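You operate a simulated robot arm through the tools that you are given. There is no shell and no other tool. Be economical: measure what you need, move in short steps, check, and stop when the job is done.

You are at the controls of a simulated two-armed robot. One attempt, no reset.

JOB
Pick up the 1.2 mm brass block from the top of the test bench with one hand, pass it to the other hand and put it on the top of the packing table.

The check looks at the end state, three seconds after you hand in, the way a careful person would. Anything else that was tipped, shoved, dropped, spilled or broken makes it a failure.

ROBOT AND FRAMES
Two 7-joint arms with two-finger parallel grippers on one trunk, on a base that drives. Base frame: it is fixed to the floor where the robot stands at the start and does not move with it; the origin is under the middle of the robot, x ahead of it, y to its left, z up. Units: cm, degrees, N and s.
The left shoulder is at the start at [7, 13.3, 119.4], the right one opposite. With the tool pointing down near the work surface each hand reaches from about 10 to 64 cm from the robot's upright axis, wherever it stands, measured 20 degrees to its own side. Places, roughly: top of the packing table [-110, -70, 80]. Payload 1.57 kg a hand.
The tool frame of a hand sits at the grasp point between the pads (the TCP): z along the fingers, y along the line on which they close. The tips reach 3 cm beyond it. The gripper opens to 8 cm. The fingers are 1.7 cm wide and 1.2 cm thick; the gripper's body (4 by 8.2 cm) begins 8 cm behind the TCP.
Orientation is told as [roll, pitch, yaw] about the base's x, y, z axes, in that order, counted from this pose: with the fingers straight down and closing along the base's y, the tool's x points along the base's -x, its y along +y and its z along -z.

CONTROLS
- The arms move only by the tool nudge_tool. It takes "left_series", "right_series" or both (then of equal length, played together; a hand with none holds still); each is one flat list of numbers, 7 for each row, row after row: the shift along the base's x, y, z in units of 100 mm (1.0 is 100 mm), then the turn, a rotation vector about the base's x, y, z in units of 90 degrees (1.0 is 90 degrees), then the closure, from 0 (fully open) to 1 (shut). In form: [dx, dy, dz, wx, wy, wz, hand, dx, dy, dz, wx, wy, wz, hand, ...]. A call has 1 to 10 rows; each row is the pose to reach, as a shift and turn from the pose commanded when the call began. A call with a number of a shift or a turn outside -1 to 1 is refused whole. A row lasts 0.2 s, in which the tool goes at most 5 cm and 8.6 degrees; a call with a longer step from one row to the next is refused whole, and so is a gripper value outside its range. A pose out of reach is approached as far as the arm can. The call stops where the force on the tool passes 40 N (or 10 N more than at its start, if that is more) or the arm is blocked; 0.2 s more then pass. The fingers move at their own pace (about 15.3 cm/s each) and stop on an object; they squeeze with about 26 N. The grip force told is the motor's: it shows also when the fingers shut on nothing. Time passes only in rows, and 0.2 s behind the last, so rows that repeat a pose let the fingers close. It gives the time, the measured TCP pose, the force on the tool (base axes), the opening and the grip force at its end, in the units of the frame above (readings bear some noise), with the torque about the TCP (base axes, N m) and any sound that the robot's microphone picked up.
- Cameras (640 x 400 px; columns grow to the right, rows downward): "scene" is now at [7.73, -6.95, 139.39]; the picture's right is [-0.96, -0.28, 0.00], its down [-0.25, 0.85, -0.47] and it looks along [0.13, -0.45, -0.88] (base axes); focal length 214 px, centre (320, 200). "left" rides on the left gripper at [7.2, 0.7, -12.2] in its tool frame; the picture's right is [-0.09, 1.00, 0.00], its down [-0.84, -0.08, -0.54] and it looks along [-0.54, -0.05, 0.84] (tool axes); focal length 238 px, centre (320, 200). "right" rides on the right gripper at [7.2, -0.7, -12.2] in its tool frame; the picture's right is [0.09, 1.00, 0.00], its down [-0.84, 0.08, -0.54] and it looks along [-0.54, 0.05, 0.84] (tool axes); focal length 238 px, centre (320, 200). There is no depth. A picture from a camera that has moved, and an enlarged one, comes with that camera's place and axes in the base frame and with its lens. The place of the scene camera against the robot may be out by one fixed shift of up to 2.5 cm in any direction.
- get_image(camera): a new picture of that camera. It takes no simulated time.
- slide_trunk(by): slides the trunk up (or, below 0, down) by that many cm; the arms and the scene camera ride with it, the base frame stays. It gives what a move gives, with no picture.
- drive_base(legs): drives the robot by 1 to 6 legs, each [ahead, left, turn to the left] in cm, cm and degrees, along the robot's own axes; the way and the turn of a leg run together, so that a leg with both is an arc; at most 150 cm and 180 degrees a leg. The arms and the cameras ride along, it lands a little off, and it stops where it bumps. It gives what a move gives.
- head_to(pan, tilt): turns the head with the scene camera to pan (to the left, within 86 degrees either way) and tilt (down, from -29 to 69), counted from straight ahead of the robot. It gives what a move gives.
- enlarge(camera, box): a new picture of the part [left, top, right, bottom] of that camera's present view, enlarged. It takes no simulated time.
- close_job(): hands the job in; it is judged then, once.

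Work in short steps. Places have to be worked out from the pictures, the camera data and where the tool is seen: move nearer, look again, correct. Check each grasp and each placing, and mend what went wrong. You have 120 turns and 88 pictures in all, those below and enlarged ones among them. Open the grippers and draw the arms clear of the work before you hand the job in, unless the task says otherwise; then end with one line.

The tools are called after "Call:" by a JSON object that holds its "op" and its "data". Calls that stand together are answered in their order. nudge_tool: Moves the arms, as the interface text tells. Its arguments: {"type":"object","properties":{"left_series":{"type":"array"},"right_series":{"type":"array"}},"required":[]} The other tools are called the same way: slide_trunk (by) slides the trunk up or down; drive_base (legs) drives the base; head_to (pan, tilt) turns the head that bears the scene camera; get_image (camera) takes a picture; enlarge (camera, box) takes an enlarged picture of a part of a camera's view; close_job () hands the job in.

At the start:

```text
t: 0.0
left_eef_pos: [42.63, -7.28, 125.89]
left_tool_rot: [-0.1, 0.1, 0.0]
left_contact_force: [-0.6, -0.6, -0.2]
left_ft_torque: [0.0, 0.05, -0.02]
left_width: 8.01
left_finger_force: 0.1
right_eef_pos: [28.31, -42.58, 108.22]
right_tool_rot: [0.0, 0.0, 0.0]
right_contact_force: [0.1, 0.1, 0.2]
right_ft_torque: [0.06, 0.01, 0.05]
right_width: 8.0
right_finger_force: 0.1
trunk travel left (down, up): [-76.8, 17.2]
robot x, y, heading: [0.19, 0.38, 0.1]
head pan, tilt: [-73.5, 62.0]
```

scene: 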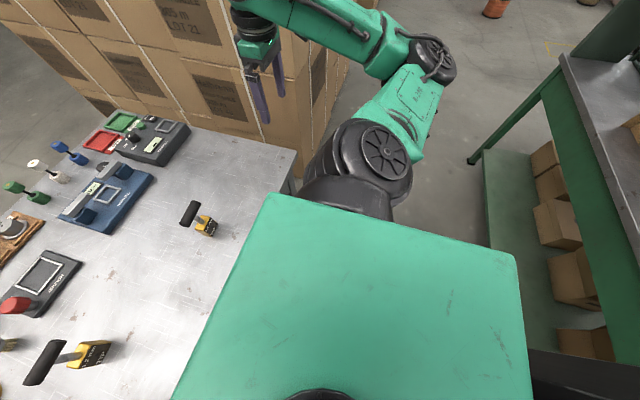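
right: 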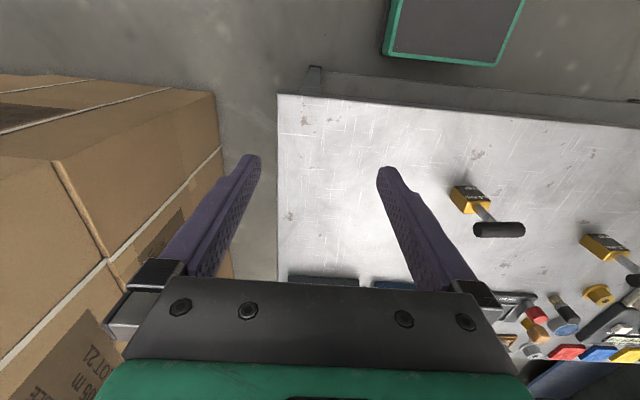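
left: 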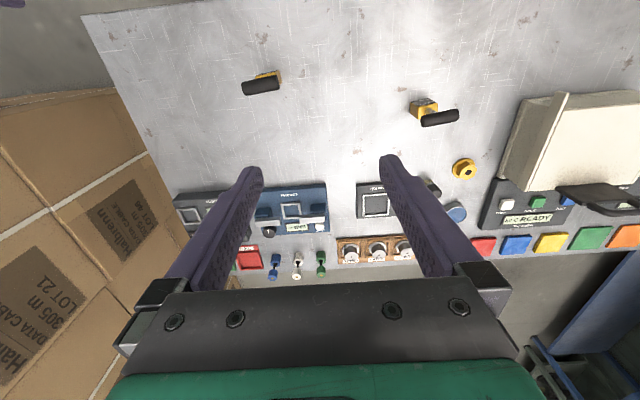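

The bench lies ahead of the robot, with two yellow blocks that have black handles and a round yellow object. I'll read the labels on these first.

Call:
{"op": "enlarge", "data": {"camera": "left", "box": [220, 50, 480, 210]}}

Call:
{"op": "enlarge", "data": {"camera": "right", "box": [420, 160, 640, 300]}}

Call:
{"op": "enlarge", "data": {"camera": "scene", "box": [0, 180, 240, 400]}}

```text
2.46 times, centred on (350, 130) of left
camera zoom: at [35.41, -6.66, 138.13], right [0.09, 1.0, 0.0], down [0.84, -0.08, 0.54], along [0.54, -0.05, -0.84], focal length 587 px, centre (246, 372)
```

zoom: 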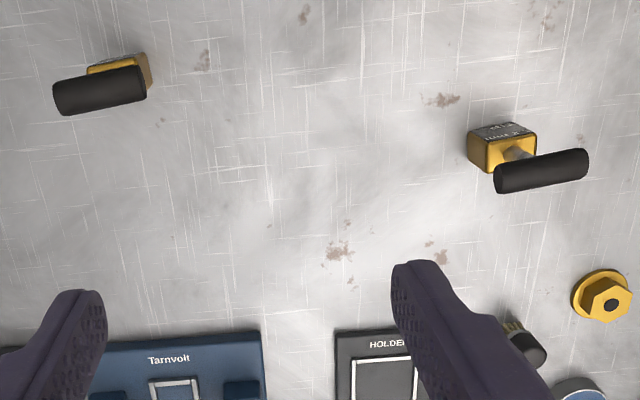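

```text
2.86 times, centred on (530, 230) of right
camera zoom: at [21.13, -43.29, 120.45], right [-0.09, 1.0, 0.0], down [0.84, 0.08, 0.54], along [0.54, 0.05, -0.84], focal length 681 px, centre (-280, 114)
```

zoom: 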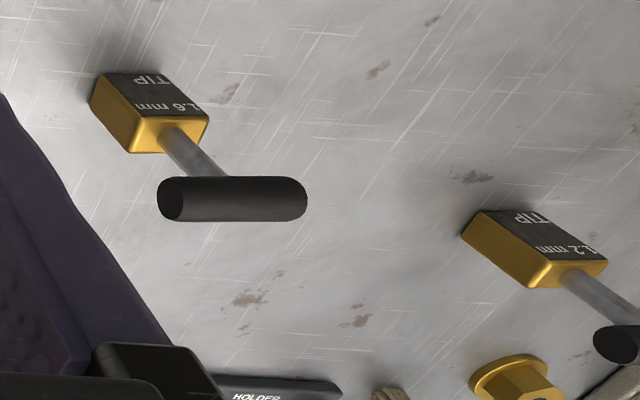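

```text
1.82 times, centred on (120, 290) of scene
camera zoom: at [7.73, -6.95, 139.39], right [-0.96, -0.28, 0.0], down [-0.25, 0.85, -0.47], along [0.13, -0.45, -0.88], focal length 390 px, centre (684, 36)
```

zoom: 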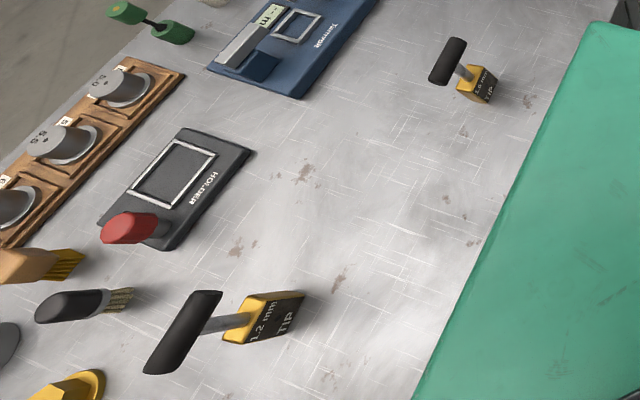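

The 1.2 mm block is the left one, near [47.8, 13.5]. Its T-handle bar is at z≈95.5 and runs roughly along y, and the bench top is near z=85. I'll look straight ahead for obstacles, then at the packing table.

Call:
{"op": "head_to", "data": {"pan": 20, "tilt": 50}}

Call:
{"op": "get_image", "data": {"camera": "scene"}}

Call:
{"op": "head_to", "data": {"pan": -86, "tilt": 25}}

Call:
{"op": "get_image", "data": {"camera": "scene"}}

```text
t: 1.7
left_eef_pos: [42.56, -7.32, 125.86]
left_tool_rot: [0.0, 0.1, 0.1]
left_contact_force: [0.0, 0.3, 0.0]
left_ft_torque: [0.01, 0.03, 0.03]
left_width: 8.03
left_finger_force: 0.0
right_eef_pos: [28.39, -42.6, 108.33]
right_tool_rot: [0.0, 0.0, -0.1]
right_contact_force: [0.0, -0.3, 0.3]
right_ft_torque: [-0.01, 0.02, 0.03]
right_width: 7.98
right_finger_force: 0.0
trunk travel left (down, up): [-76.8, 17.2]
robot x, y, heading: [0.13, -0.18, -0.0]
head pan, tilt: [20.0, 50.0]
```

```text
81 pictures are left
camera scene: at [13.14, 1.85, 140.87], right [0.34, -0.94, 0.0], down [-0.72, -0.26, -0.64], along [0.6, 0.22, -0.77], focal length 214 px, centre (320, 200)
```

scene: 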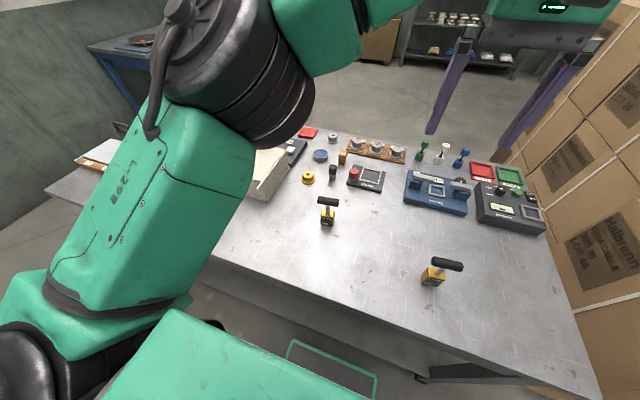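

```text
t: 3.5
left_eef_pos: [42.64, -7.41, 125.89]
left_tool_rot: [0.0, 0.1, 0.1]
left_contact_force: [0.6, -0.7, -0.1]
left_ft_torque: [-0.01, -0.01, 0.0]
left_width: 8.0
left_finger_force: 0.1
right_eef_pos: [28.25, -42.72, 108.23]
right_tool_rot: [0.1, 0.0, 0.0]
right_contact_force: [0.1, 0.0, 1.1]
right_ft_torque: [0.0, 0.01, -0.01]
right_width: 8.0
right_finger_force: 0.1
trunk travel left (down, up): [-76.8, 17.2]
robot x, y, heading: [-0.07, -0.17, 0.1]
head pan, tilt: [-85.9, 25.0]
```

```text
80 pictures are left
camera scene: at [6.57, -9.97, 144.62], right [-1.0, -0.07, 0.0], down [-0.03, 0.42, -0.91], along [0.06, -0.9, -0.42], focal length 214 px, centre (320, 200)
```

scene: 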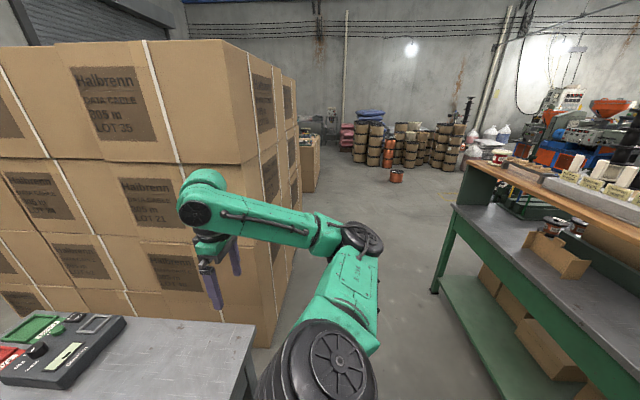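

The area around the block is clear, with the lid well to its left. I'll turn the left hand so it closes along x (yaw about -86) while moving toward the block at height.

Call:
{"op": "nudge_tool", "data": {"left_series": [0.03, 0.1, -0.05, 0, 0, -0.095, 0, 0.06, 0.2, -0.1, 0, 0, -0.19, 0, 0.09, 0.3, -0.15, 0, 0, -0.285, 0, 0.12, 0.4, -0.2, 0, 0, -0.38, 0, 0.15, 0.5, -0.25, 0, 0, -0.475, 0, 0.18, 0.6, -0.3, 0, 0, -0.57, 0, 0.21, 0.7, -0.35, 0, 0, -0.665, 0, 0.24, 0.8, -0.4, 0, 0, -0.76, 0, 0.27, 0.9, -0.45, 0, 0, -0.855, 0, 0.3, 1.0, -0.5, 0, 0, -0.95, 0]}}

Call:
{"op": "get_image", "data": {"camera": "left"}}

```text
t: 5.7
left_eef_pos: [45.69, 2.76, 120.79]
left_tool_rot: [0.0, 0.0, -85.6]
left_contact_force: [-0.6, 1.0, 0.4]
left_ft_torque: [-0.04, 0.01, 0.01]
left_width: 8.0
left_finger_force: 0.1
right_eef_pos: [28.33, -42.41, 108.3]
right_tool_rot: [0.0, -0.1, 0.0]
right_contact_force: [-0.3, 1.0, 0.5]
right_ft_torque: [-0.01, 0.04, 0.0]
right_width: 7.97
right_finger_force: 0.2
trunk travel left (down, up): [-76.8, 17.2]
robot x, y, heading: [0.1, 0.18, 0.1]
head pan, tilt: [-85.9, 25.0]
```

```text
79 pictures are left
camera left: at [45.83, 10.0, 133.05], right [1.0, -0.01, 0.0], down [-0.01, -0.84, 0.54], along [-0.01, -0.54, -0.84], focal length 238 px, centre (320, 200)
```

left: 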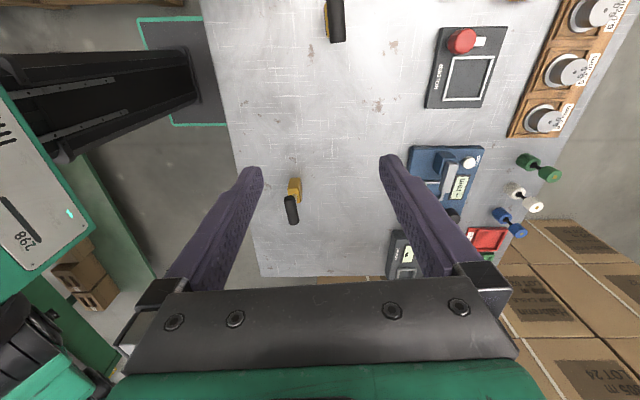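

The bar sits near [47.9, 13.0]. I'm moving above it and partway down, then I'll look again.

Call:
{"op": "nudge_tool", "data": {"left_series": [0.05, 0.25, 0, 0, 0, 0, 0, 0.1, 0.5, 0, 0, 0, 0, 0, 0.15, 0.75, 0, 0, 0, 0, 0, 0.21, 1.0, -0.2, 0, 0, 0, 0, 0.21, 1.0, -0.5, 0, 0, 0, 0, 0.21, 1.0, -0.8, 0, 0, 0, 0, 0.21, 1.0, -1.0, 0, 0, 0, 0]}}

Call:
{"op": "get_image", "data": {"camera": "left"}}

Call:
{"op": "head_to", "data": {"pan": -20, "tilt": 45}}

Call:
{"op": "get_image", "data": {"camera": "scene"}}

```text
t: 7.3
left_eef_pos: [47.77, 12.75, 110.83]
left_tool_rot: [0.1, 0.0, -85.3]
left_contact_force: [0.1, 0.0, 0.3]
left_ft_torque: [0.02, -0.02, -0.03]
left_width: 7.98
left_finger_force: 0.1
right_eef_pos: [28.37, -42.54, 108.38]
right_tool_rot: [-0.1, 0.1, 0.0]
right_contact_force: [0.4, 0.2, -0.3]
right_ft_torque: [-0.03, 0.03, 0.0]
right_width: 7.99
right_finger_force: 0.0
trunk travel left (down, up): [-76.8, 17.2]
robot x, y, heading: [-0.39, -0.24, -0.1]
head pan, tilt: [-85.9, 25.0]
```

```text
78 pictures are left
camera left: at [47.9, 19.93, 123.12], right [1.0, -0.01, 0.0], down [-0.01, -0.84, 0.54], along [-0.01, -0.54, -0.84], focal length 238 px, centre (320, 200)
```

left: 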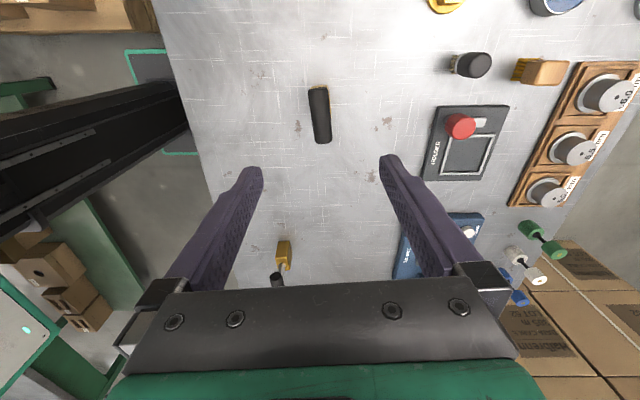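

```text
t: 8.7
left_eef_pos: [47.92, 12.66, 110.88]
left_tool_rot: [0.1, 0.0, -85.4]
left_contact_force: [0.4, -0.3, 0.0]
left_ft_torque: [0.01, 0.0, -0.01]
left_width: 8.0
left_finger_force: 0.1
right_eef_pos: [28.27, -42.52, 108.3]
right_tool_rot: [-0.1, 0.0, 0.0]
right_contact_force: [-0.8, 0.2, 0.2]
right_ft_torque: [0.01, 0.03, 0.01]
right_width: 7.99
right_finger_force: 0.1
trunk travel left (down, up): [-76.8, 17.2]
robot x, y, heading: [0.06, 0.05, 0.0]
head pan, tilt: [-20.0, 45.0]
```

```text
77 pictures are left
camera scene: at [13.55, -3.56, 141.57], right [-0.34, -0.94, 0.0], down [-0.66, 0.24, -0.71], along [0.66, -0.24, -0.71], focal length 214 px, centre (320, 200)
```

scene: 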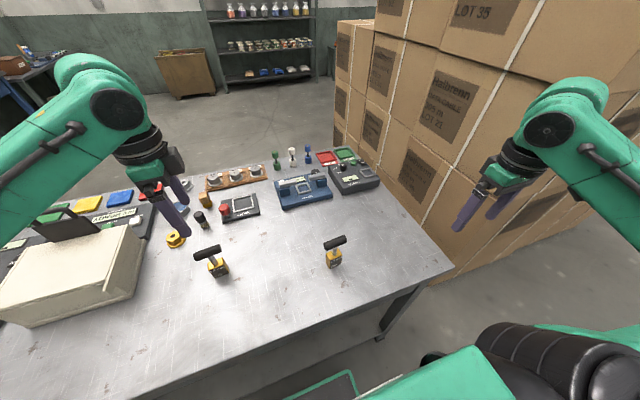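

The bar centre is at [47.7, 13.4] and the alignment is good. I'm going down to just above it.

Call:
{"op": "nudge_tool", "data": {"left_series": [-0.01, 0.07, -0.25, 0, 0, 0.015, 0, -0.01, 0.07, -0.5, 0, 0, 0.015, 0, -0.01, 0.07, -0.75, 0, 0, 0.015, 0, -0.01, 0.07, -0.95, 0, 0, 0.015, 0, -0.01, 0.07, -0.95, 0, 0, 0.015, 0]}}

Call:
{"op": "get_image", "data": {"camera": "left"}}

Call:
{"op": "enlarge", "data": {"camera": "scene", "box": [100, 150, 300, 310]}}

```text
t: 9.9
left_eef_pos: [47.58, 13.34, 101.17]
left_tool_rot: [0.0, 0.0, -84.1]
left_contact_force: [0.0, -0.3, -0.4]
left_ft_torque: [-0.03, 0.05, 0.03]
left_width: 7.98
left_finger_force: 0.0
right_eef_pos: [28.3, -42.65, 108.29]
right_tool_rot: [0.1, 0.0, 0.0]
right_contact_force: [0.9, 1.1, -0.3]
right_ft_torque: [-0.01, 0.02, -0.04]
right_width: 7.99
right_finger_force: 0.1
trunk travel left (down, up): [-76.8, 17.2]
robot x, y, heading: [0.04, 0.12, -0.1]
head pan, tilt: [-20.0, 45.0]
```

```text
76 pictures are left
camera left: at [47.55, 20.64, 113.47], right [1.0, 0.01, 0.0], down [0.01, -0.84, 0.54], along [0.01, -0.54, -0.84], focal length 238 px, centre (320, 200)
```

left: 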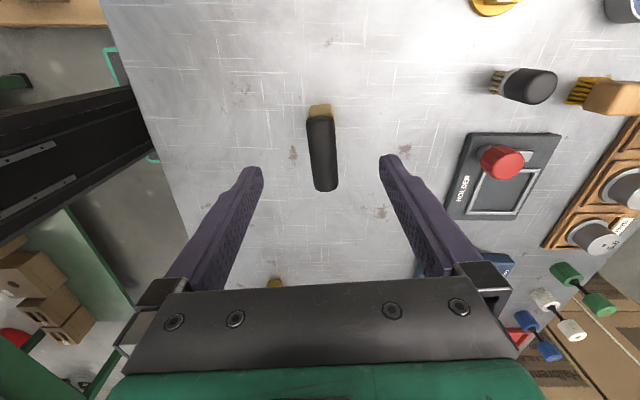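

```text
2.50 times, centred on (200, 230) of scene
camera zoom: at [13.54, -3.57, 141.57], right [-0.34, -0.94, 0.0], down [-0.66, 0.24, -0.71], along [0.66, -0.24, -0.71], focal length 536 px, centre (620, 125)
```

zoom: 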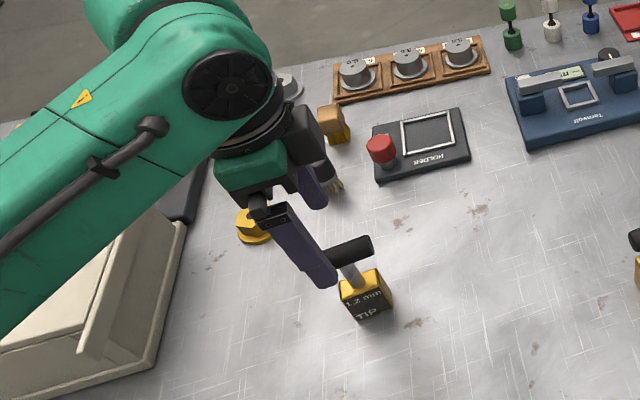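

The bar is centred between the fingers, so I'm descending 5 cm and closing.

Call:
{"op": "nudge_tool", "data": {"left_series": [0.02, 0.01, -0.2, 0, 0, 0, 0, 0.02, 0.01, -0.4, 0, 0, 0, 0, 0.02, 0.01, -0.5, 0, 0, 0, 0, 0.02, 0.01, -0.5, 0, 0, 0, 0, 0.02, 0.01, -0.5, 0, 0, 0, 0.6, 0.02, 0.01, -0.5, 0, 0, 0, 1, 0.02, 0.01, -0.5, 0, 0, 0, 1, 0.02, 0.01, -0.5, 0, 0, 0, 1]}}

Call:
{"op": "get_image", "data": {"camera": "left"}}

Call:
{"op": "enlarge", "data": {"camera": "scene", "box": [100, 150, 300, 310]}}

```text
t: 11.7
left_eef_pos: [47.82, 13.45, 96.43]
left_tool_rot: [0.0, 0.0, -84.1]
left_contact_force: [-0.2, 0.2, -0.6]
left_ft_torque: [0.0, 0.0, 0.17]
left_width: 1.79
left_finger_force: 26.2
right_eef_pos: [28.25, -42.73, 108.39]
right_tool_rot: [0.0, -0.1, 0.1]
right_contact_force: [0.7, -0.3, 0.1]
right_ft_torque: [0.0, 0.04, -0.03]
right_width: 8.01
right_finger_force: 0.1
trunk travel left (down, up): [-76.8, 17.2]
robot x, y, heading: [0.05, 0.28, 0.0]
head pan, tilt: [-20.0, 45.0]
```

```text
74 pictures are left
camera left: at [47.74, 20.69, 108.71], right [1.0, 0.01, 0.0], down [0.01, -0.84, 0.54], along [0.01, -0.54, -0.84], focal length 238 px, centre (320, 200)
```

left: 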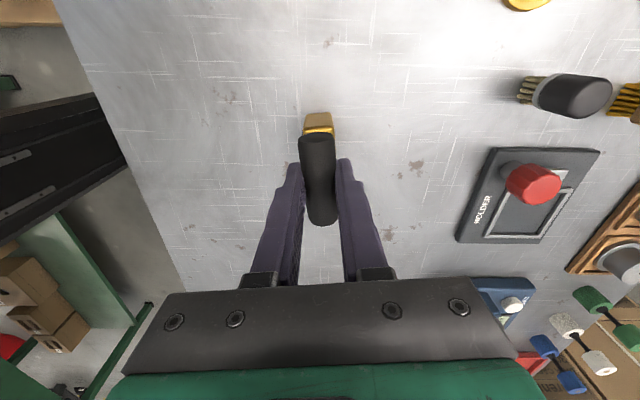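

```text
2.50 times, centred on (200, 230) of scene
camera zoom: at [13.55, -3.56, 141.56], right [-0.34, -0.94, 0.0], down [-0.66, 0.24, -0.71], along [0.66, -0.24, -0.71], focal length 536 px, centre (620, 125)
```

zoom: 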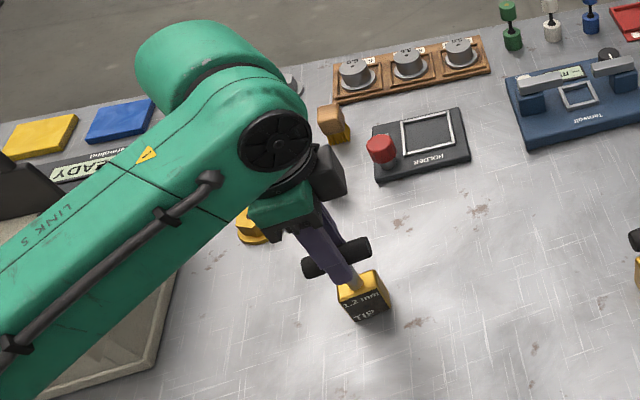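

The left hand holds the bar (width 1.79, full grip force). I'm lifting 10 cm slowly.

Call:
{"op": "nudge_tool", "data": {"left_series": [0, 0, 0.05, 0, 0, 0, 1, 0, 0, 0.15, 0, 0, 0, 1, 0, 0, 0.3, 0, 0, 0, 1, 0, 0, 0.45, 0, 0, 0, 1, 0, 0, 0.6, 0, 0, 0, 1, 0, 0, 0.75, 0, 0, 0, 1, 0, 0, 0.9, 0, 0, 0, 1, 0, 0, 1.0, 0, 0, 0, 1, 0, 0, 1.0, 0, 0, 0, 1]}}

Call:
{"op": "get_image", "data": {"camera": "left"}}

Call:
{"op": "get_image", "data": {"camera": "scene"}}

```text
t: 13.7
left_eef_pos: [47.84, 13.47, 106.36]
left_tool_rot: [-0.1, 0.0, -84.0]
left_contact_force: [0.1, 0.0, -4.5]
left_ft_torque: [-0.01, 0.07, 0.01]
left_width: 2.14
left_finger_force: 26.4
right_eef_pos: [28.32, -42.56, 108.37]
right_tool_rot: [0.0, 0.0, 0.0]
right_contact_force: [-0.5, -0.2, -0.6]
right_ft_torque: [-0.04, -0.02, 0.01]
right_width: 7.97
right_finger_force: 0.1
trunk travel left (down, up): [-76.8, 17.2]
robot x, y, heading: [0.23, -0.06, -0.1]
head pan, tilt: [-20.0, 45.0]
```

```text
72 pictures are left
camera left: at [47.73, 20.76, 118.59], right [1.0, 0.01, 0.0], down [0.01, -0.84, 0.54], along [0.01, -0.54, -0.84], focal length 238 px, centre (320, 200)
```

left: 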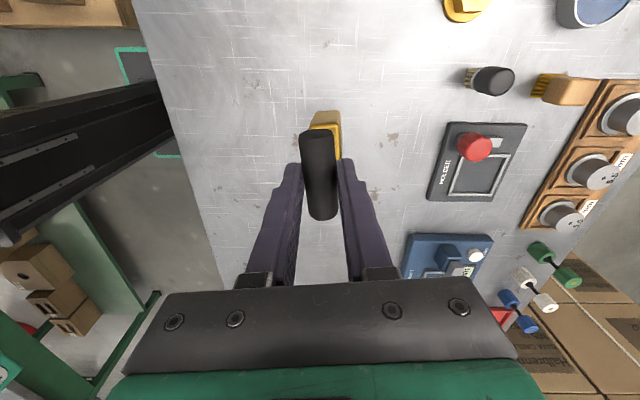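

```text
71 pictures are left
camera scene: at [13.64, -3.52, 141.56], right [-0.34, -0.94, 0.0], down [-0.67, 0.24, -0.71], along [0.66, -0.24, -0.71], focal length 214 px, centre (320, 200)
```

scene: 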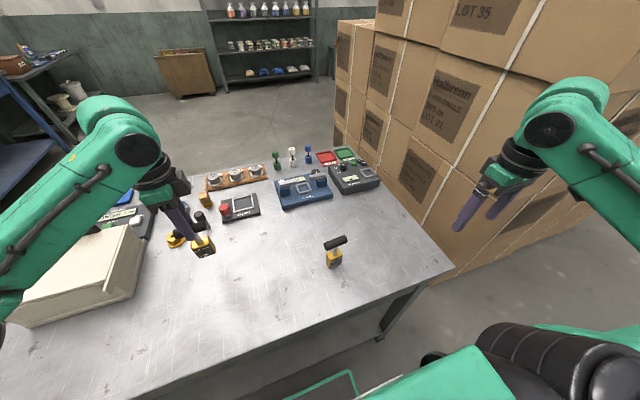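

The block is lifted (about 0.45 kg), but the bar looks like it slipped about 0.7 cm toward the finger tips. I'll check whether it's still slipping while lowering back to regrasp deeper.

Call:
{"op": "nudge_tool", "data": {"left_series": [0, 0, -0.2, 0, 0, 0, 1, 0, 0, -0.4, 0, 0, 0, 1, 0, 0, -0.6, 0, 0, 0, 1, 0, 0, -0.75, 0, 0, 0, 1, 0, 0, -0.82, 0, 0, 0, 1]}}

Call:
{"op": "get_image", "data": {"camera": "left"}}

Call:
{"op": "enlarge", "data": {"camera": "scene", "box": [120, 160, 280, 288]}}

```text
t: 14.9
left_eef_pos: [47.88, 13.44, 98.08]
left_tool_rot: [-0.2, 0.0, -84.2]
left_contact_force: [-0.8, 0.6, -4.3]
left_ft_torque: [-0.01, 0.02, -0.03]
left_width: 2.11
left_finger_force: 25.9
right_eef_pos: [28.39, -42.62, 108.39]
right_tool_rot: [0.0, 0.1, 0.0]
right_contact_force: [-1.0, 0.4, -0.4]
right_ft_torque: [0.01, 0.02, -0.02]
right_width: 8.0
right_finger_force: 0.0
trunk travel left (down, up): [-76.8, 17.2]
robot x, y, heading: [0.05, -0.08, 0.0]
head pan, tilt: [-20.0, 45.0]
```

```text
70 pictures are left
camera left: at [47.74, 20.71, 110.27], right [1.0, 0.01, 0.0], down [0.01, -0.84, 0.54], along [0.01, -0.54, -0.84], focal length 238 px, centre (320, 200)
```

left: 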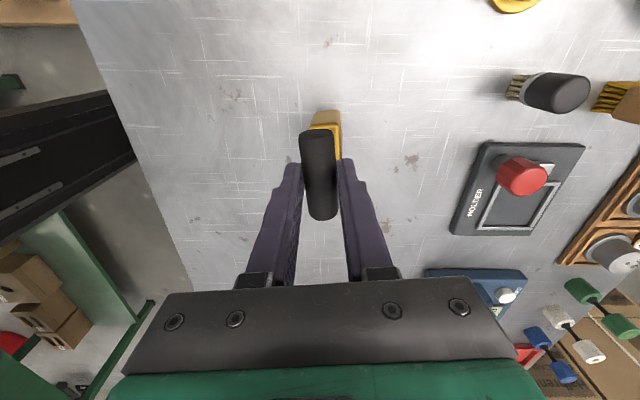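

```text
3.12 times, centred on (200, 224) of scene
camera zoom: at [13.63, -3.52, 141.56], right [-0.34, -0.94, 0.0], down [-0.67, 0.24, -0.71], along [0.66, -0.24, -0.71], focal length 670 px, centre (695, 125)
```

zoom: 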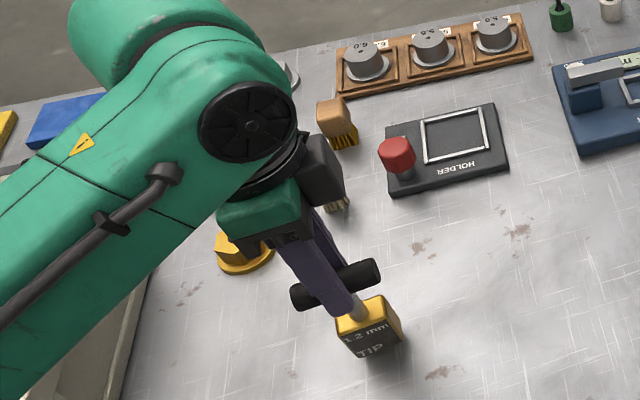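

The hold is stable now (width unchanged), but the bar is shallow in the fingers. I'll set the block down, open, go about 2 cm deeper and regrip.

Call:
{"op": "nudge_tool", "data": {"left_series": [0, 0, -0.04, 0, 0, 0, 1, 0, 0, -0.08, 0, 0, 0, 1, 0, 0, -0.1, 0, 0, 0, 1]}}

```text
t: 15.7
left_eef_pos: [47.94, 13.55, 97.29]
left_tool_rot: [0.0, -0.1, -84.2]
left_contact_force: [-0.8, 0.2, -3.8]
left_ft_torque: [-0.02, 0.05, -0.03]
left_width: 2.15
left_finger_force: 25.7
right_eef_pos: [28.39, -42.41, 108.28]
right_tool_rot: [0.0, 0.0, 0.1]
right_contact_force: [0.3, 0.3, 0.4]
right_ft_torque: [-0.01, 0.0, 0.02]
right_width: 8.0
right_finger_force: 0.1
trunk travel left (down, up): [-76.8, 17.2]
robot x, y, heading: [0.48, -0.35, -0.0]
head pan, tilt: [-20.0, 45.0]
```

The force is still the full weight, so it isn't touching yet. I'm lowering in small steps.

Call:
{"op": "nudge_tool", "data": {"left_series": [0, 0, -0.02, 0, 0, 0, 1, 0, 0, -0.04, 0, 0, 0, 1, 0, 0, -0.05, 0, 0, 0, 1]}}

```text
t: 16.5
left_eef_pos: [47.62, 13.54, 97.12]
left_tool_rot: [0.4, -0.1, -84.1]
left_contact_force: [-0.4, 1.6, 23.1]
left_ft_torque: [-0.01, 0.1, 0.01]
left_width: 2.17
left_finger_force: 25.9
right_eef_pos: [27.91, -42.71, 108.53]
right_tool_rot: [0.1, -0.2, -0.1]
right_contact_force: [0.2, -0.4, -0.8]
right_ft_torque: [-0.03, 0.0, -0.05]
right_width: 7.98
right_finger_force: 0.1
trunk travel left (down, up): [-76.8, 17.2]
robot x, y, heading: [-0.28, -0.09, -0.2]
head pan, tilt: [-20.0, 45.0]
```

It's on the bench with the bar about 2.2 cm below the TCP. I'm opening, going down 2.1 cm and closing.

Call:
{"op": "nudge_tool", "data": {"left_series": [0, 0, 0, 0, 0, 0, 0.5, 0, 0, 0, 0, 0, 0, 0.3, 0, 0, 0, 0, 0, 0, 0.3, 0, 0, -0.1, 0, 0, 0, 0.3, 0, 0, -0.2, 0, 0, 0, 0.3, 0, 0, -0.2, 0, 0, 0, 0.3, 0, 0, -0.2, 0, 0, 0, 1, 0, 0, -0.2, 0, 0, 0, 1, 0, 0, -0.2, 0, 0, 0, 1, 0, 0, -0.2, 0, 0, 0, 1]}}

Call:
{"op": "get_image", "data": {"camera": "left"}}

Call:
{"op": "enlarge", "data": {"camera": "scene", "box": [120, 160, 280, 288]}}

```text
t: 18.7
left_eef_pos: [47.86, 13.52, 94.61]
left_tool_rot: [0.0, 0.0, -84.1]
left_contact_force: [1.4, 0.2, 2.6]
left_ft_torque: [0.0, 0.0, -0.01]
left_width: 2.15
left_finger_force: 26.1
right_eef_pos: [28.39, -42.55, 108.29]
right_tool_rot: [-0.1, 0.0, -0.1]
right_contact_force: [-0.4, -0.5, -1.0]
right_ft_torque: [0.02, -0.01, 0.06]
right_width: 8.01
right_finger_force: 0.1
trunk travel left (down, up): [-76.8, 17.2]
robot x, y, heading: [0.3, 0.18, -0.1]
head pan, tilt: [-20.0, 45.0]
```

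```text
68 pictures are left
camera left: at [47.71, 20.7, 106.89], right [1.0, 0.01, 0.0], down [0.01, -0.84, 0.54], along [0.01, -0.54, -0.84], focal length 238 px, centre (320, 200)
```

left: 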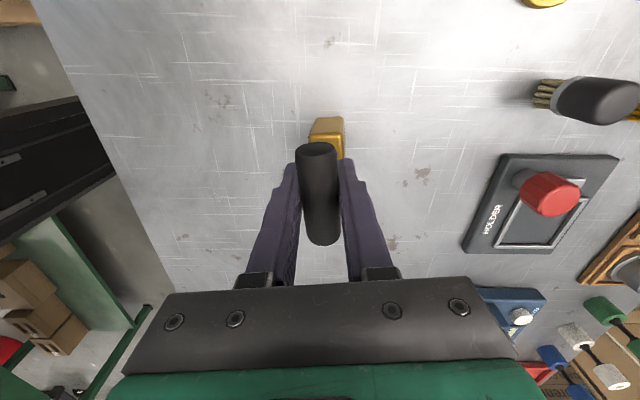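

```text
3.12 times, centred on (200, 224) of scene
camera zoom: at [13.53, -3.55, 141.57], right [-0.34, -0.94, 0.0], down [-0.66, 0.24, -0.71], along [0.66, -0.24, -0.71], focal length 670 px, centre (695, 125)
```

zoom: 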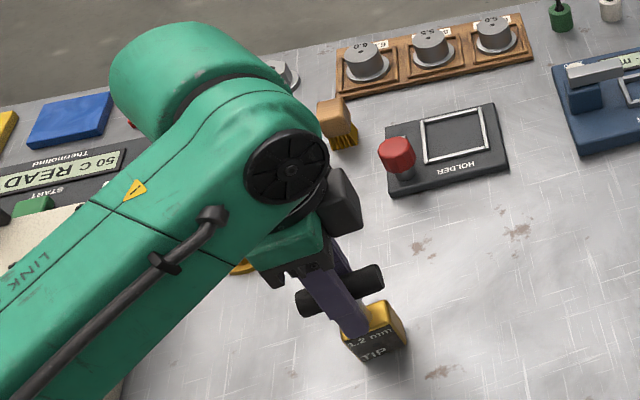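

The bar is now at the TCP. I'm lifting 10 cm again.

Call:
{"op": "nudge_tool", "data": {"left_series": [0, 0, 0.05, 0, 0, 0, 1, 0, 0, 0.15, 0, 0, 0, 1, 0, 0, 0.3, 0, 0, 0, 1, 0, 0, 0.45, 0, 0, 0, 1, 0, 0, 0.6, 0, 0, 0, 1, 0, 0, 0.75, 0, 0, 0, 1, 0, 0, 0.9, 0, 0, 0, 1, 0, 0, 1.0, 0, 0, 0, 1, 0, 0, 1.0, 0, 0, 0, 1]}}

Call:
{"op": "get_image", "data": {"camera": "left"}}

Call:
{"op": "enlarge", "data": {"camera": "scene", "box": [120, 160, 280, 288]}}

```text
t: 20.7
left_eef_pos: [47.83, 13.48, 104.57]
left_tool_rot: [-0.1, 0.1, -84.1]
left_contact_force: [-0.2, -0.3, -4.5]
left_ft_torque: [-0.01, 0.04, 0.01]
left_width: 2.13
left_finger_force: 26.2
right_eef_pos: [28.48, -42.47, 108.44]
right_tool_rot: [0.0, 0.0, 0.1]
right_contact_force: [-0.1, 0.4, 0.5]
right_ft_torque: [0.0, 0.02, -0.01]
right_width: 7.98
right_finger_force: 0.1
trunk travel left (down, up): [-76.8, 17.2]
robot x, y, heading: [-0.07, -0.19, -0.2]
head pan, tilt: [-20.0, 45.0]
```

```text
66 pictures are left
camera left: at [47.82, 20.73, 116.88], right [1.0, 0.01, 0.0], down [0.01, -0.84, 0.54], along [0.0, -0.54, -0.84], focal length 238 px, centre (320, 200)
```

left: 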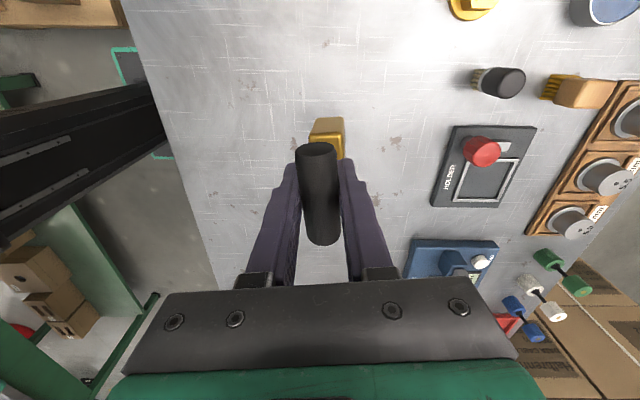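

```text
3.12 times, centred on (200, 224) of scene
camera zoom: at [13.64, -3.52, 141.56], right [-0.34, -0.94, 0.0], down [-0.67, 0.24, -0.71], along [0.66, -0.24, -0.71], focal length 670 px, centre (695, 125)
```

zoom: 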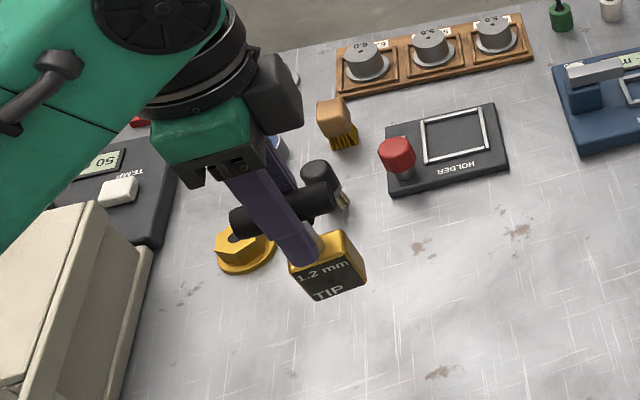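

The lift is firm with no slip this time. Next I bring the right hand in for the stem, first away from the boxes and then turning to point left (+y) with its camera up.

Call:
{"op": "nudge_tool", "data": {"right_series": [0, 0.4, 0.1, 0, 0, 0, 0, 0, 0.8, 0.2, 0, 0, 0, 0, 0, 1.0, 0.4, 0.05, 0.05, -0.05, 0, 0, 1.0, 0.5, 0.1, 0.1, -0.1, 0, 0, 1.0, 0.5, 0.15, 0.15, -0.15, 0, 0, 1.0, 0.5, 0.2, 0.2, -0.2, 0]}}

Call:
{"op": "nudge_tool", "data": {"right_series": [0, 0.15, 0, 0.055, 0.055, -0.055, 0, 0, 0.3, 0, 0.11, 0.11, -0.11, 0, 0, 0.45, 0, 0.165, 0.165, -0.165, 0, 0, 0.6, 0, 0.22, 0.22, -0.22, 0, 0, 0.7, 0, 0.275, 0.275, -0.275, 0, 0, 0.8, 0, 0.33, 0.33, -0.33, 0, 0, 0.9, 0, 0.385, 0.385, -0.385, 0, 0, 1.0, 0, 0.44, 0.44, -0.44, 0, 0, 1.0, 0, 0.495, 0.495, -0.495, 0, 0, 1.0, 0, 0.55, 0.55, -0.55, 0]}}

Call:
{"op": "get_image", "data": {"camera": "scene"}}

Call:
{"op": "get_image", "data": {"camera": "right"}}

```text
t: 22.1
left_eef_pos: [47.82, 13.5, 104.65]
left_tool_rot: [0.0, -0.1, -84.1]
left_contact_force: [-0.5, -0.3, -4.9]
left_ft_torque: [0.03, -0.01, -0.01]
left_width: 2.15
left_finger_force: 26.1
right_eef_pos: [29.23, -30.22, 112.18]
right_tool_rot: [13.5, 16.7, -13.3]
right_contact_force: [-1.0, 0.0, -0.2]
right_ft_torque: [-0.02, -0.02, 0.01]
right_width: 7.98
right_finger_force: 0.0
right hand out of reach, approached as far as the arm can: row 3, 4, 5, 6
trunk travel left (down, up): [-76.8, 17.2]
robot x, y, heading: [0.03, -0.27, -0.2]
head pan, tilt: [-20.0, 45.0]
```

```text
t: 24.3
left_eef_pos: [47.8, 13.46, 104.58]
left_tool_rot: [0.0, 0.0, -84.0]
left_contact_force: [0.8, -0.4, -4.7]
left_ft_torque: [0.0, 0.04, -0.01]
left_width: 2.13
left_finger_force: 26.1
right_eef_pos: [29.16, -20.15, 112.17]
right_tool_rot: [42.5, 83.1, -43.1]
right_contact_force: [-0.3, -0.2, 0.8]
right_ft_torque: [0.0, 0.02, 0.0]
right_width: 8.0
right_finger_force: 0.1
trunk travel left (down, up): [-76.8, 17.2]
robot x, y, heading: [0.16, 0.24, 0.1]
head pan, tilt: [-20.0, 45.0]
```

```text
64 pictures are left
camera scene: at [13.56, -3.53, 141.57], right [-0.34, -0.94, 0.0], down [-0.66, 0.24, -0.71], along [0.66, -0.24, -0.71], focal length 214 px, centre (320, 200)
```

scene: 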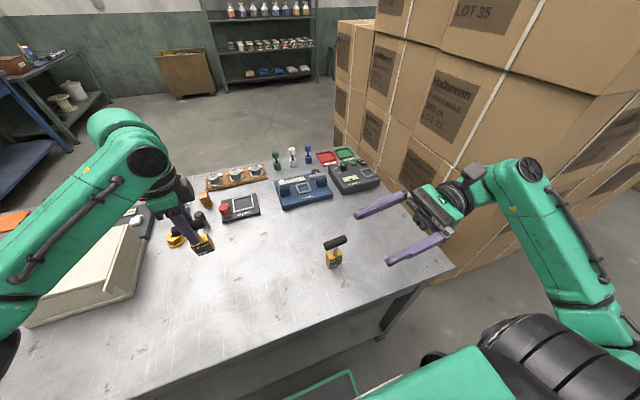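

```text
63 pictures are left
camera right: at [28.75, -31.8, 120.25], right [0.98, 0.09, 0.17], down [0.19, -0.6, -0.78], along [0.03, 0.8, -0.61], focal length 238 px, centre (320, 200)
```

right: 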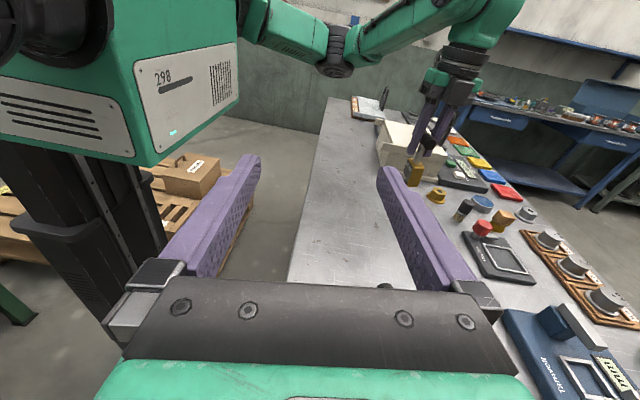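

The right hand points left with its camera up, and it sees the held block. I'll zoom in to see how much stem is exposed.

Call:
{"op": "enlarge", "data": {"camera": "right", "box": [390, 70, 510, 200]}}

```text
3.08 times, centred on (450, 135) of right
camera zoom: at [28.75, -31.8, 120.25], right [0.98, 0.09, 0.17], down [0.19, -0.6, -0.78], along [0.03, 0.8, -0.61], focal length 733 px, centre (-80, 400)
```

zoom: 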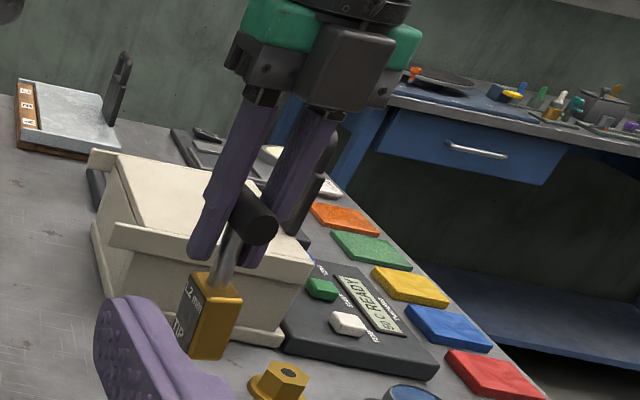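

About 1.8 cm of stem shows, which is too tight. I'll grip the block body on its x-faces with the right hand tilted about 30° down. First I'll zoom in from the left camera to size the block.

Call:
{"op": "enlarge", "data": {"camera": "left", "box": [270, 90, 390, 210]}}

Call:
{"op": "enlarge", "data": {"camera": "scene", "box": [150, 190, 250, 270]}}

```text
3.33 times, centred on (330, 150) of left
camera zoom: at [47.75, 20.72, 116.91], right [1.0, 0.01, 0.0], down [0.01, -0.84, 0.54], along [0.01, -0.54, -0.84], focal length 794 px, centre (287, 367)
```

zoom: 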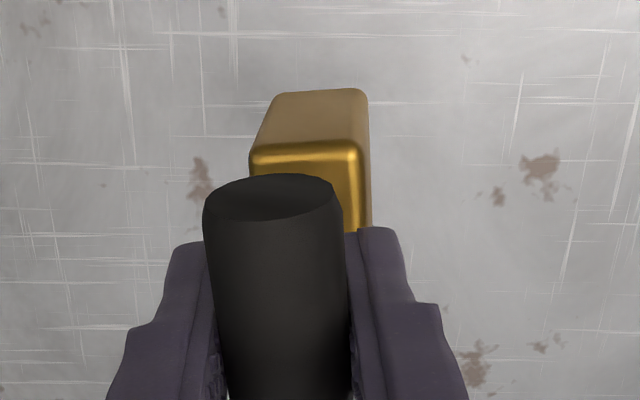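

```text
5.00 times, centred on (200, 230) of scene
camera zoom: at [13.56, -3.53, 141.57], right [-0.34, -0.94, 0.0], down [-0.66, 0.24, -0.71], along [0.66, -0.24, -0.71], focal length 1072 px, centre (920, 50)
```

zoom: 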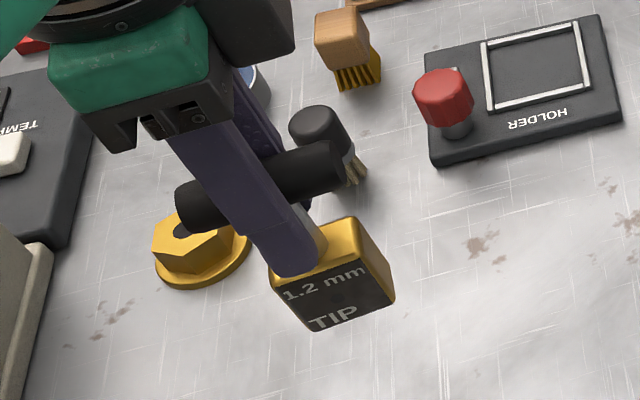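

Block centre is about [48.5, 13.5, 97.3], roughly 2.5 cm wide in x and 3.5 tall. I'm moving it toward the middle and higher, while the right hand turns to a 30° downward approach.

Call:
{"op": "nudge_tool", "data": {"left_series": [-0.04, -0.1, 0.05, 0, 0, 0, 1, -0.1, -0.25, 0.1, 0, 0, 0, 1, -0.16, -0.4, 0.2, 0, 0, 0, 1, -0.22, -0.55, 0.3, 0, 0, 0, 1, -0.3, -0.7, 0.4, 0, 0, 0, 1, -0.35, -0.85, 0.4, 0, 0, 0, 1, -0.4, -0.95, 0.4, 0, 0, 0, 1, -0.4, -1.0, 0.4, 0, 0, 0, 1], "right_series": [0.15, 0.05, 0.05, -0.045, 0.004, 0, 0, 0.3, 0.1, 0.1, -0.09, 0.008, 0.001, 0, 0.45, 0.15, 0.1, -0.135, 0.012, 0.002, 0, 0.6, 0.2, 0.1, -0.18, 0.016, 0.003, 0, 0.75, 0.25, 0.1, -0.225, 0.02, 0.003, 0, 0.85, 0.3, 0.1, -0.28, 0.025, 0.004, 0, 0.9, 0.3, 0.1, -0.28, 0.025, 0.004, 0, 0.9, 0.3, 0.1, -0.28, 0.025, 0.004, 0]}}

Call:
{"op": "get_image", "data": {"camera": "right"}}

Call:
{"op": "get_image", "data": {"camera": "scene"}}

```text
t: 26.1
left_eef_pos: [43.93, 3.49, 108.73]
left_tool_rot: [-0.2, 0.0, -84.1]
left_contact_force: [0.9, -0.8, -4.9]
left_ft_torque: [0.01, 0.02, 0.02]
left_width: 2.13
left_finger_force: 26.1
right_eef_pos: [38.23, -17.3, 113.18]
right_tool_rot: [-0.1, 59.9, -84.1]
right_contact_force: [-0.4, -0.6, -0.3]
right_ft_torque: [-0.03, -0.02, 0.02]
right_width: 8.01
right_finger_force: 0.1
trunk travel left (down, up): [-76.8, 17.2]
robot x, y, heading: [0.19, -0.2, -0.1]
head pan, tilt: [-20.0, 45.0]
```

```text
59 pictures are left
camera right: at [38.27, -24.35, 125.35], right [0.99, 0.15, 0.08], down [0.17, -0.87, -0.45], along [0.0, 0.46, -0.89], focal length 238 px, centre (320, 200)
```

right: 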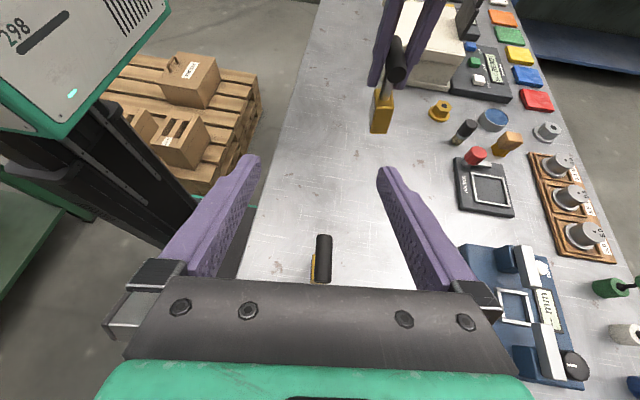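

```text
58 pictures are left
camera scene: at [13.6, -3.56, 141.56], right [-0.34, -0.94, 0.0], down [-0.66, 0.24, -0.71], along [0.66, -0.24, -0.71], focal length 214 px, centre (320, 200)
```

scene: 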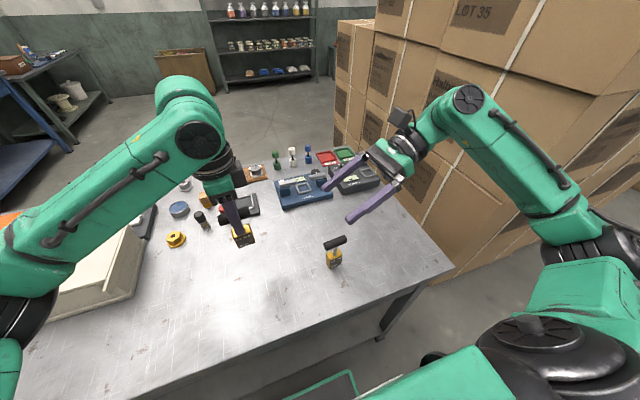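

The right hand's orientation is right (30° down, yaw 6°), and the block appears where I calculated. I'm moving in line to about 12 cm short of it.

Call:
{"op": "nudge_tool", "data": {"right_series": [0.2, 0.2, -0.1, 0, 0, 0, 0, 0.4, 0.4, -0.2, 0, 0, 0, 0, 0.6, 0.6, -0.3, 0, 0, 0, 0, 0.71, 0.8, -0.42, 0, 0, 0, 0, 0.71, 1.0, -0.55, 0, 0, 0, 0, 0.71, 1.0, -0.55, 0, 0, 0, 0]}}

Call:
{"op": "get_image", "data": {"camera": "right"}}

Call:
{"op": "enlarge", "data": {"camera": "scene", "box": [170, 120, 430, 280]}}

```text
t: 27.5
left_eef_pos: [43.69, 3.51, 108.72]
left_tool_rot: [-0.1, 0.0, -84.2]
left_contact_force: [0.1, -0.8, -4.4]
left_ft_torque: [-0.01, 0.01, -0.01]
left_width: 2.14
left_finger_force: 26.5
right_eef_pos: [45.28, -7.15, 107.62]
right_tool_rot: [-0.2, 60.0, -84.0]
right_contact_force: [0.0, -0.6, 0.9]
right_ft_torque: [-0.01, 0.0, 0.0]
right_width: 7.98
right_finger_force: 0.0
trunk travel left (down, up): [-76.8, 17.2]
robot x, y, heading: [-0.29, -0.3, -0.1]
head pan, tilt: [-20.0, 45.0]
```

```text
57 pictures are left
camera right: at [45.44, -14.24, 119.93], right [0.99, 0.15, 0.08], down [0.17, -0.87, -0.45], along [0.0, 0.46, -0.89], focal length 238 px, centre (320, 200)
```

right: 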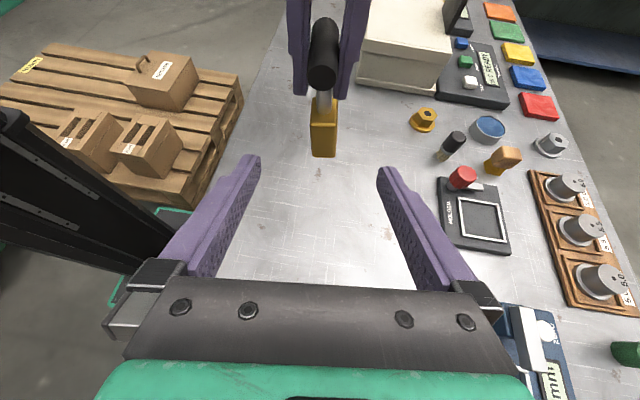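

```text
2.46 times, centred on (300, 200) of scene
camera zoom: at [13.61, -3.57, 141.56], right [-0.34, -0.94, 0.0], down [-0.66, 0.24, -0.71], along [0.66, -0.24, -0.71], focal length 528 px, centre (369, 200)
```

zoom: 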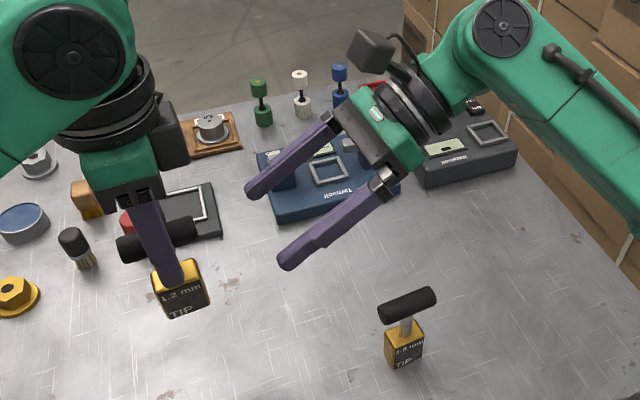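

Geometry matches my prediction: block at [44.4, 3.5, 101.4]. I'm advancing the right fingers around the block, stopping with the tips just above its bottom edge.

Call:
{"op": "nudge_tool", "data": {"right_series": [-0.02, 0.2, -0.11, 0, 0, 0, 0, -0.04, 0.4, -0.225, 0, 0, 0, 0, -0.06, 0.6, -0.34, 0, 0, 0, 0, -0.075, 0.8, -0.45, 0, 0, 0, 0, -0.09, 0.975, -0.55, 0, 0, 0, 0, -0.09, 0.975, -0.55, 0, 0, 0, 0]}}

Call:
{"op": "get_image", "data": {"camera": "right"}}

Call:
{"op": "enlarge", "data": {"camera": "scene", "box": [190, 150, 350, 278]}}

```text
t: 28.9
left_eef_pos: [43.8, 3.49, 108.61]
left_tool_rot: [0.0, 0.0, -84.1]
left_contact_force: [-0.3, 0.5, -4.2]
left_ft_torque: [0.05, 0.03, 0.01]
left_width: 2.17
left_finger_force: 26.2
right_eef_pos: [44.44, 2.52, 102.18]
right_tool_rot: [-0.2, 60.0, -84.0]
right_contact_force: [0.6, -0.3, 0.5]
right_ft_torque: [-0.03, -0.01, 0.03]
right_width: 8.0
right_finger_force: 0.1
trunk travel left (down, up): [-76.8, 17.2]
robot x, y, heading: [0.22, 0.13, -0.0]
head pan, tilt: [-20.0, 45.0]
```

```text
55 pictures are left
camera right: at [44.49, -4.55, 114.34], right [0.99, 0.15, 0.08], down [0.17, -0.87, -0.45], along [0.0, 0.46, -0.89], focal length 238 px, centre (320, 200)
```

right: 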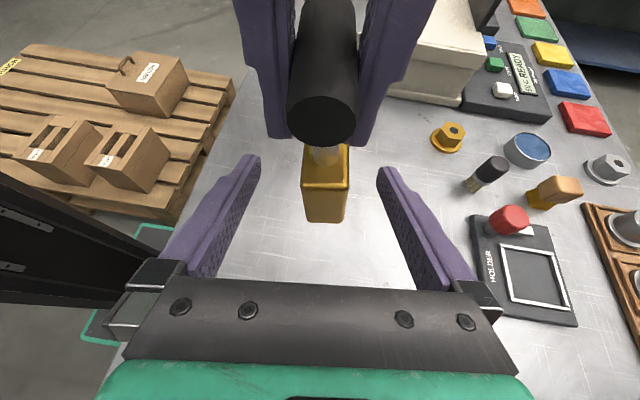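

```text
3.12 times, centred on (270, 214) of scene
camera zoom: at [13.63, -3.57, 141.56], right [-0.34, -0.94, 0.0], down [-0.67, 0.24, -0.71], along [0.66, -0.24, -0.71], focal length 670 px, centre (476, 156)
```

zoom: 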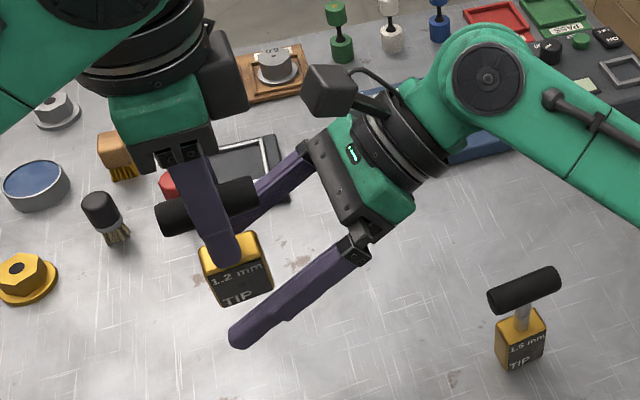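

The block sits well centred between the right fingers. I'm closing the right hand with the left holding still.

Call:
{"op": "nudge_tool", "data": {"right_series": [0, 0, 0, 0, 0, 0, 0.4, 0, 0, 0, 0, 0, 0, 0.6, 0, 0, 0, 0, 0, 0, 1, 0, 0, 0, 0, 0, 0, 1, 0, 0, 0, 0, 0, 0, 1]}}

Call:
{"op": "get_image", "data": {"camera": "right"}}

Call:
{"op": "enlarge", "data": {"camera": "scene", "box": [190, 150, 350, 278]}}

```text
t: 30.1
left_eef_pos: [43.95, 3.54, 108.76]
left_tool_rot: [0.0, 0.0, -84.0]
left_contact_force: [14.9, 3.3, -5.1]
left_ft_torque: [-0.1, -0.02, 0.62]
left_width: 2.15
left_finger_force: 26.0
right_eef_pos: [44.23, 2.52, 102.18]
right_tool_rot: [-0.2, 60.1, -83.9]
right_contact_force: [-13.7, -3.2, 1.0]
right_ft_torque: [0.32, -1.0, -0.42]
right_width: 2.7
right_finger_force: 26.0
trunk travel left (down, up): [-76.8, 17.2]
robot x, y, heading: [-0.07, 0.29, 0.1]
head pan, tilt: [-20.0, 45.0]
```

```text
53 pictures are left
camera right: at [44.44, -4.51, 114.35], right [0.98, 0.16, 0.08], down [0.17, -0.87, -0.45], along [0.0, 0.46, -0.89], focal length 238 px, centre (320, 200)
```

right: 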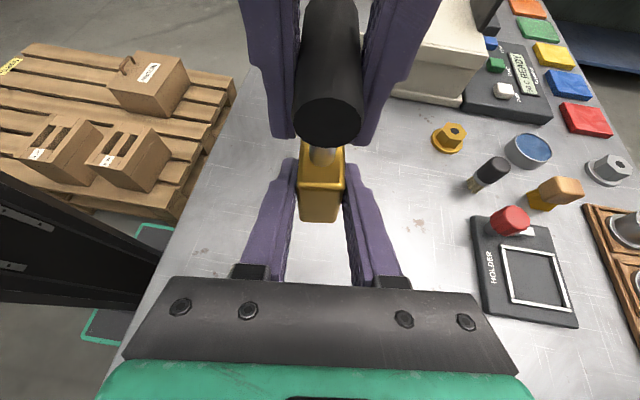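

```text
3.12 times, centred on (270, 214) of scene
camera zoom: at [13.63, -3.54, 141.56], right [-0.34, -0.94, 0.0], down [-0.67, 0.24, -0.71], along [0.66, -0.24, -0.71], focal length 670 px, centre (476, 156)
```

zoom: 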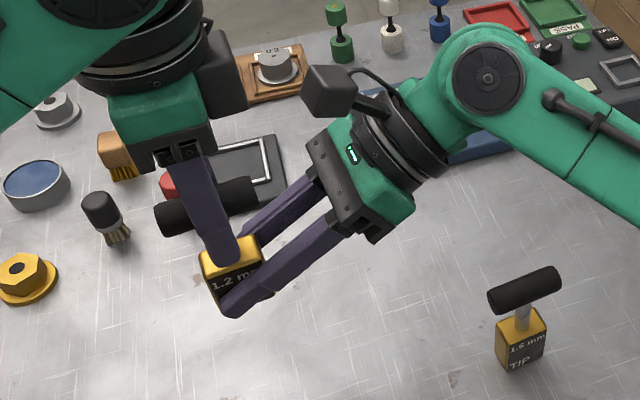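

The right hand grips at width 2.7, with a 14 N sideways load between the hands. I'm easing that by 2 mm before opening the left.

Call:
{"op": "nudge_tool", "data": {"right_series": [-0.01, 0, 0, 0, 0, 0, 1, -0.02, 0, 0, 0, 0, 0, 1, -0.02, 0, 0, 0, 0, 0, 1]}}

```text
t: 30.9
left_eef_pos: [43.89, 3.56, 108.69]
left_tool_rot: [-0.1, 0.0, -84.1]
left_contact_force: [6.3, 6.0, -1.4]
left_ft_torque: [-0.03, 0.17, 0.58]
left_width: 2.14
left_finger_force: 26.7
right_eef_pos: [44.25, 2.47, 102.24]
right_tool_rot: [-0.3, 59.9, -84.1]
right_contact_force: [-6.4, -5.7, 0.5]
right_ft_torque: [0.37, -0.64, -0.42]
right_width: 2.65
right_finger_force: 25.9
trunk travel left (down, up): [-76.8, 17.2]
robot x, y, heading: [0.07, 0.08, -0.0]
head pan, tilt: [-20.0, 45.0]
```

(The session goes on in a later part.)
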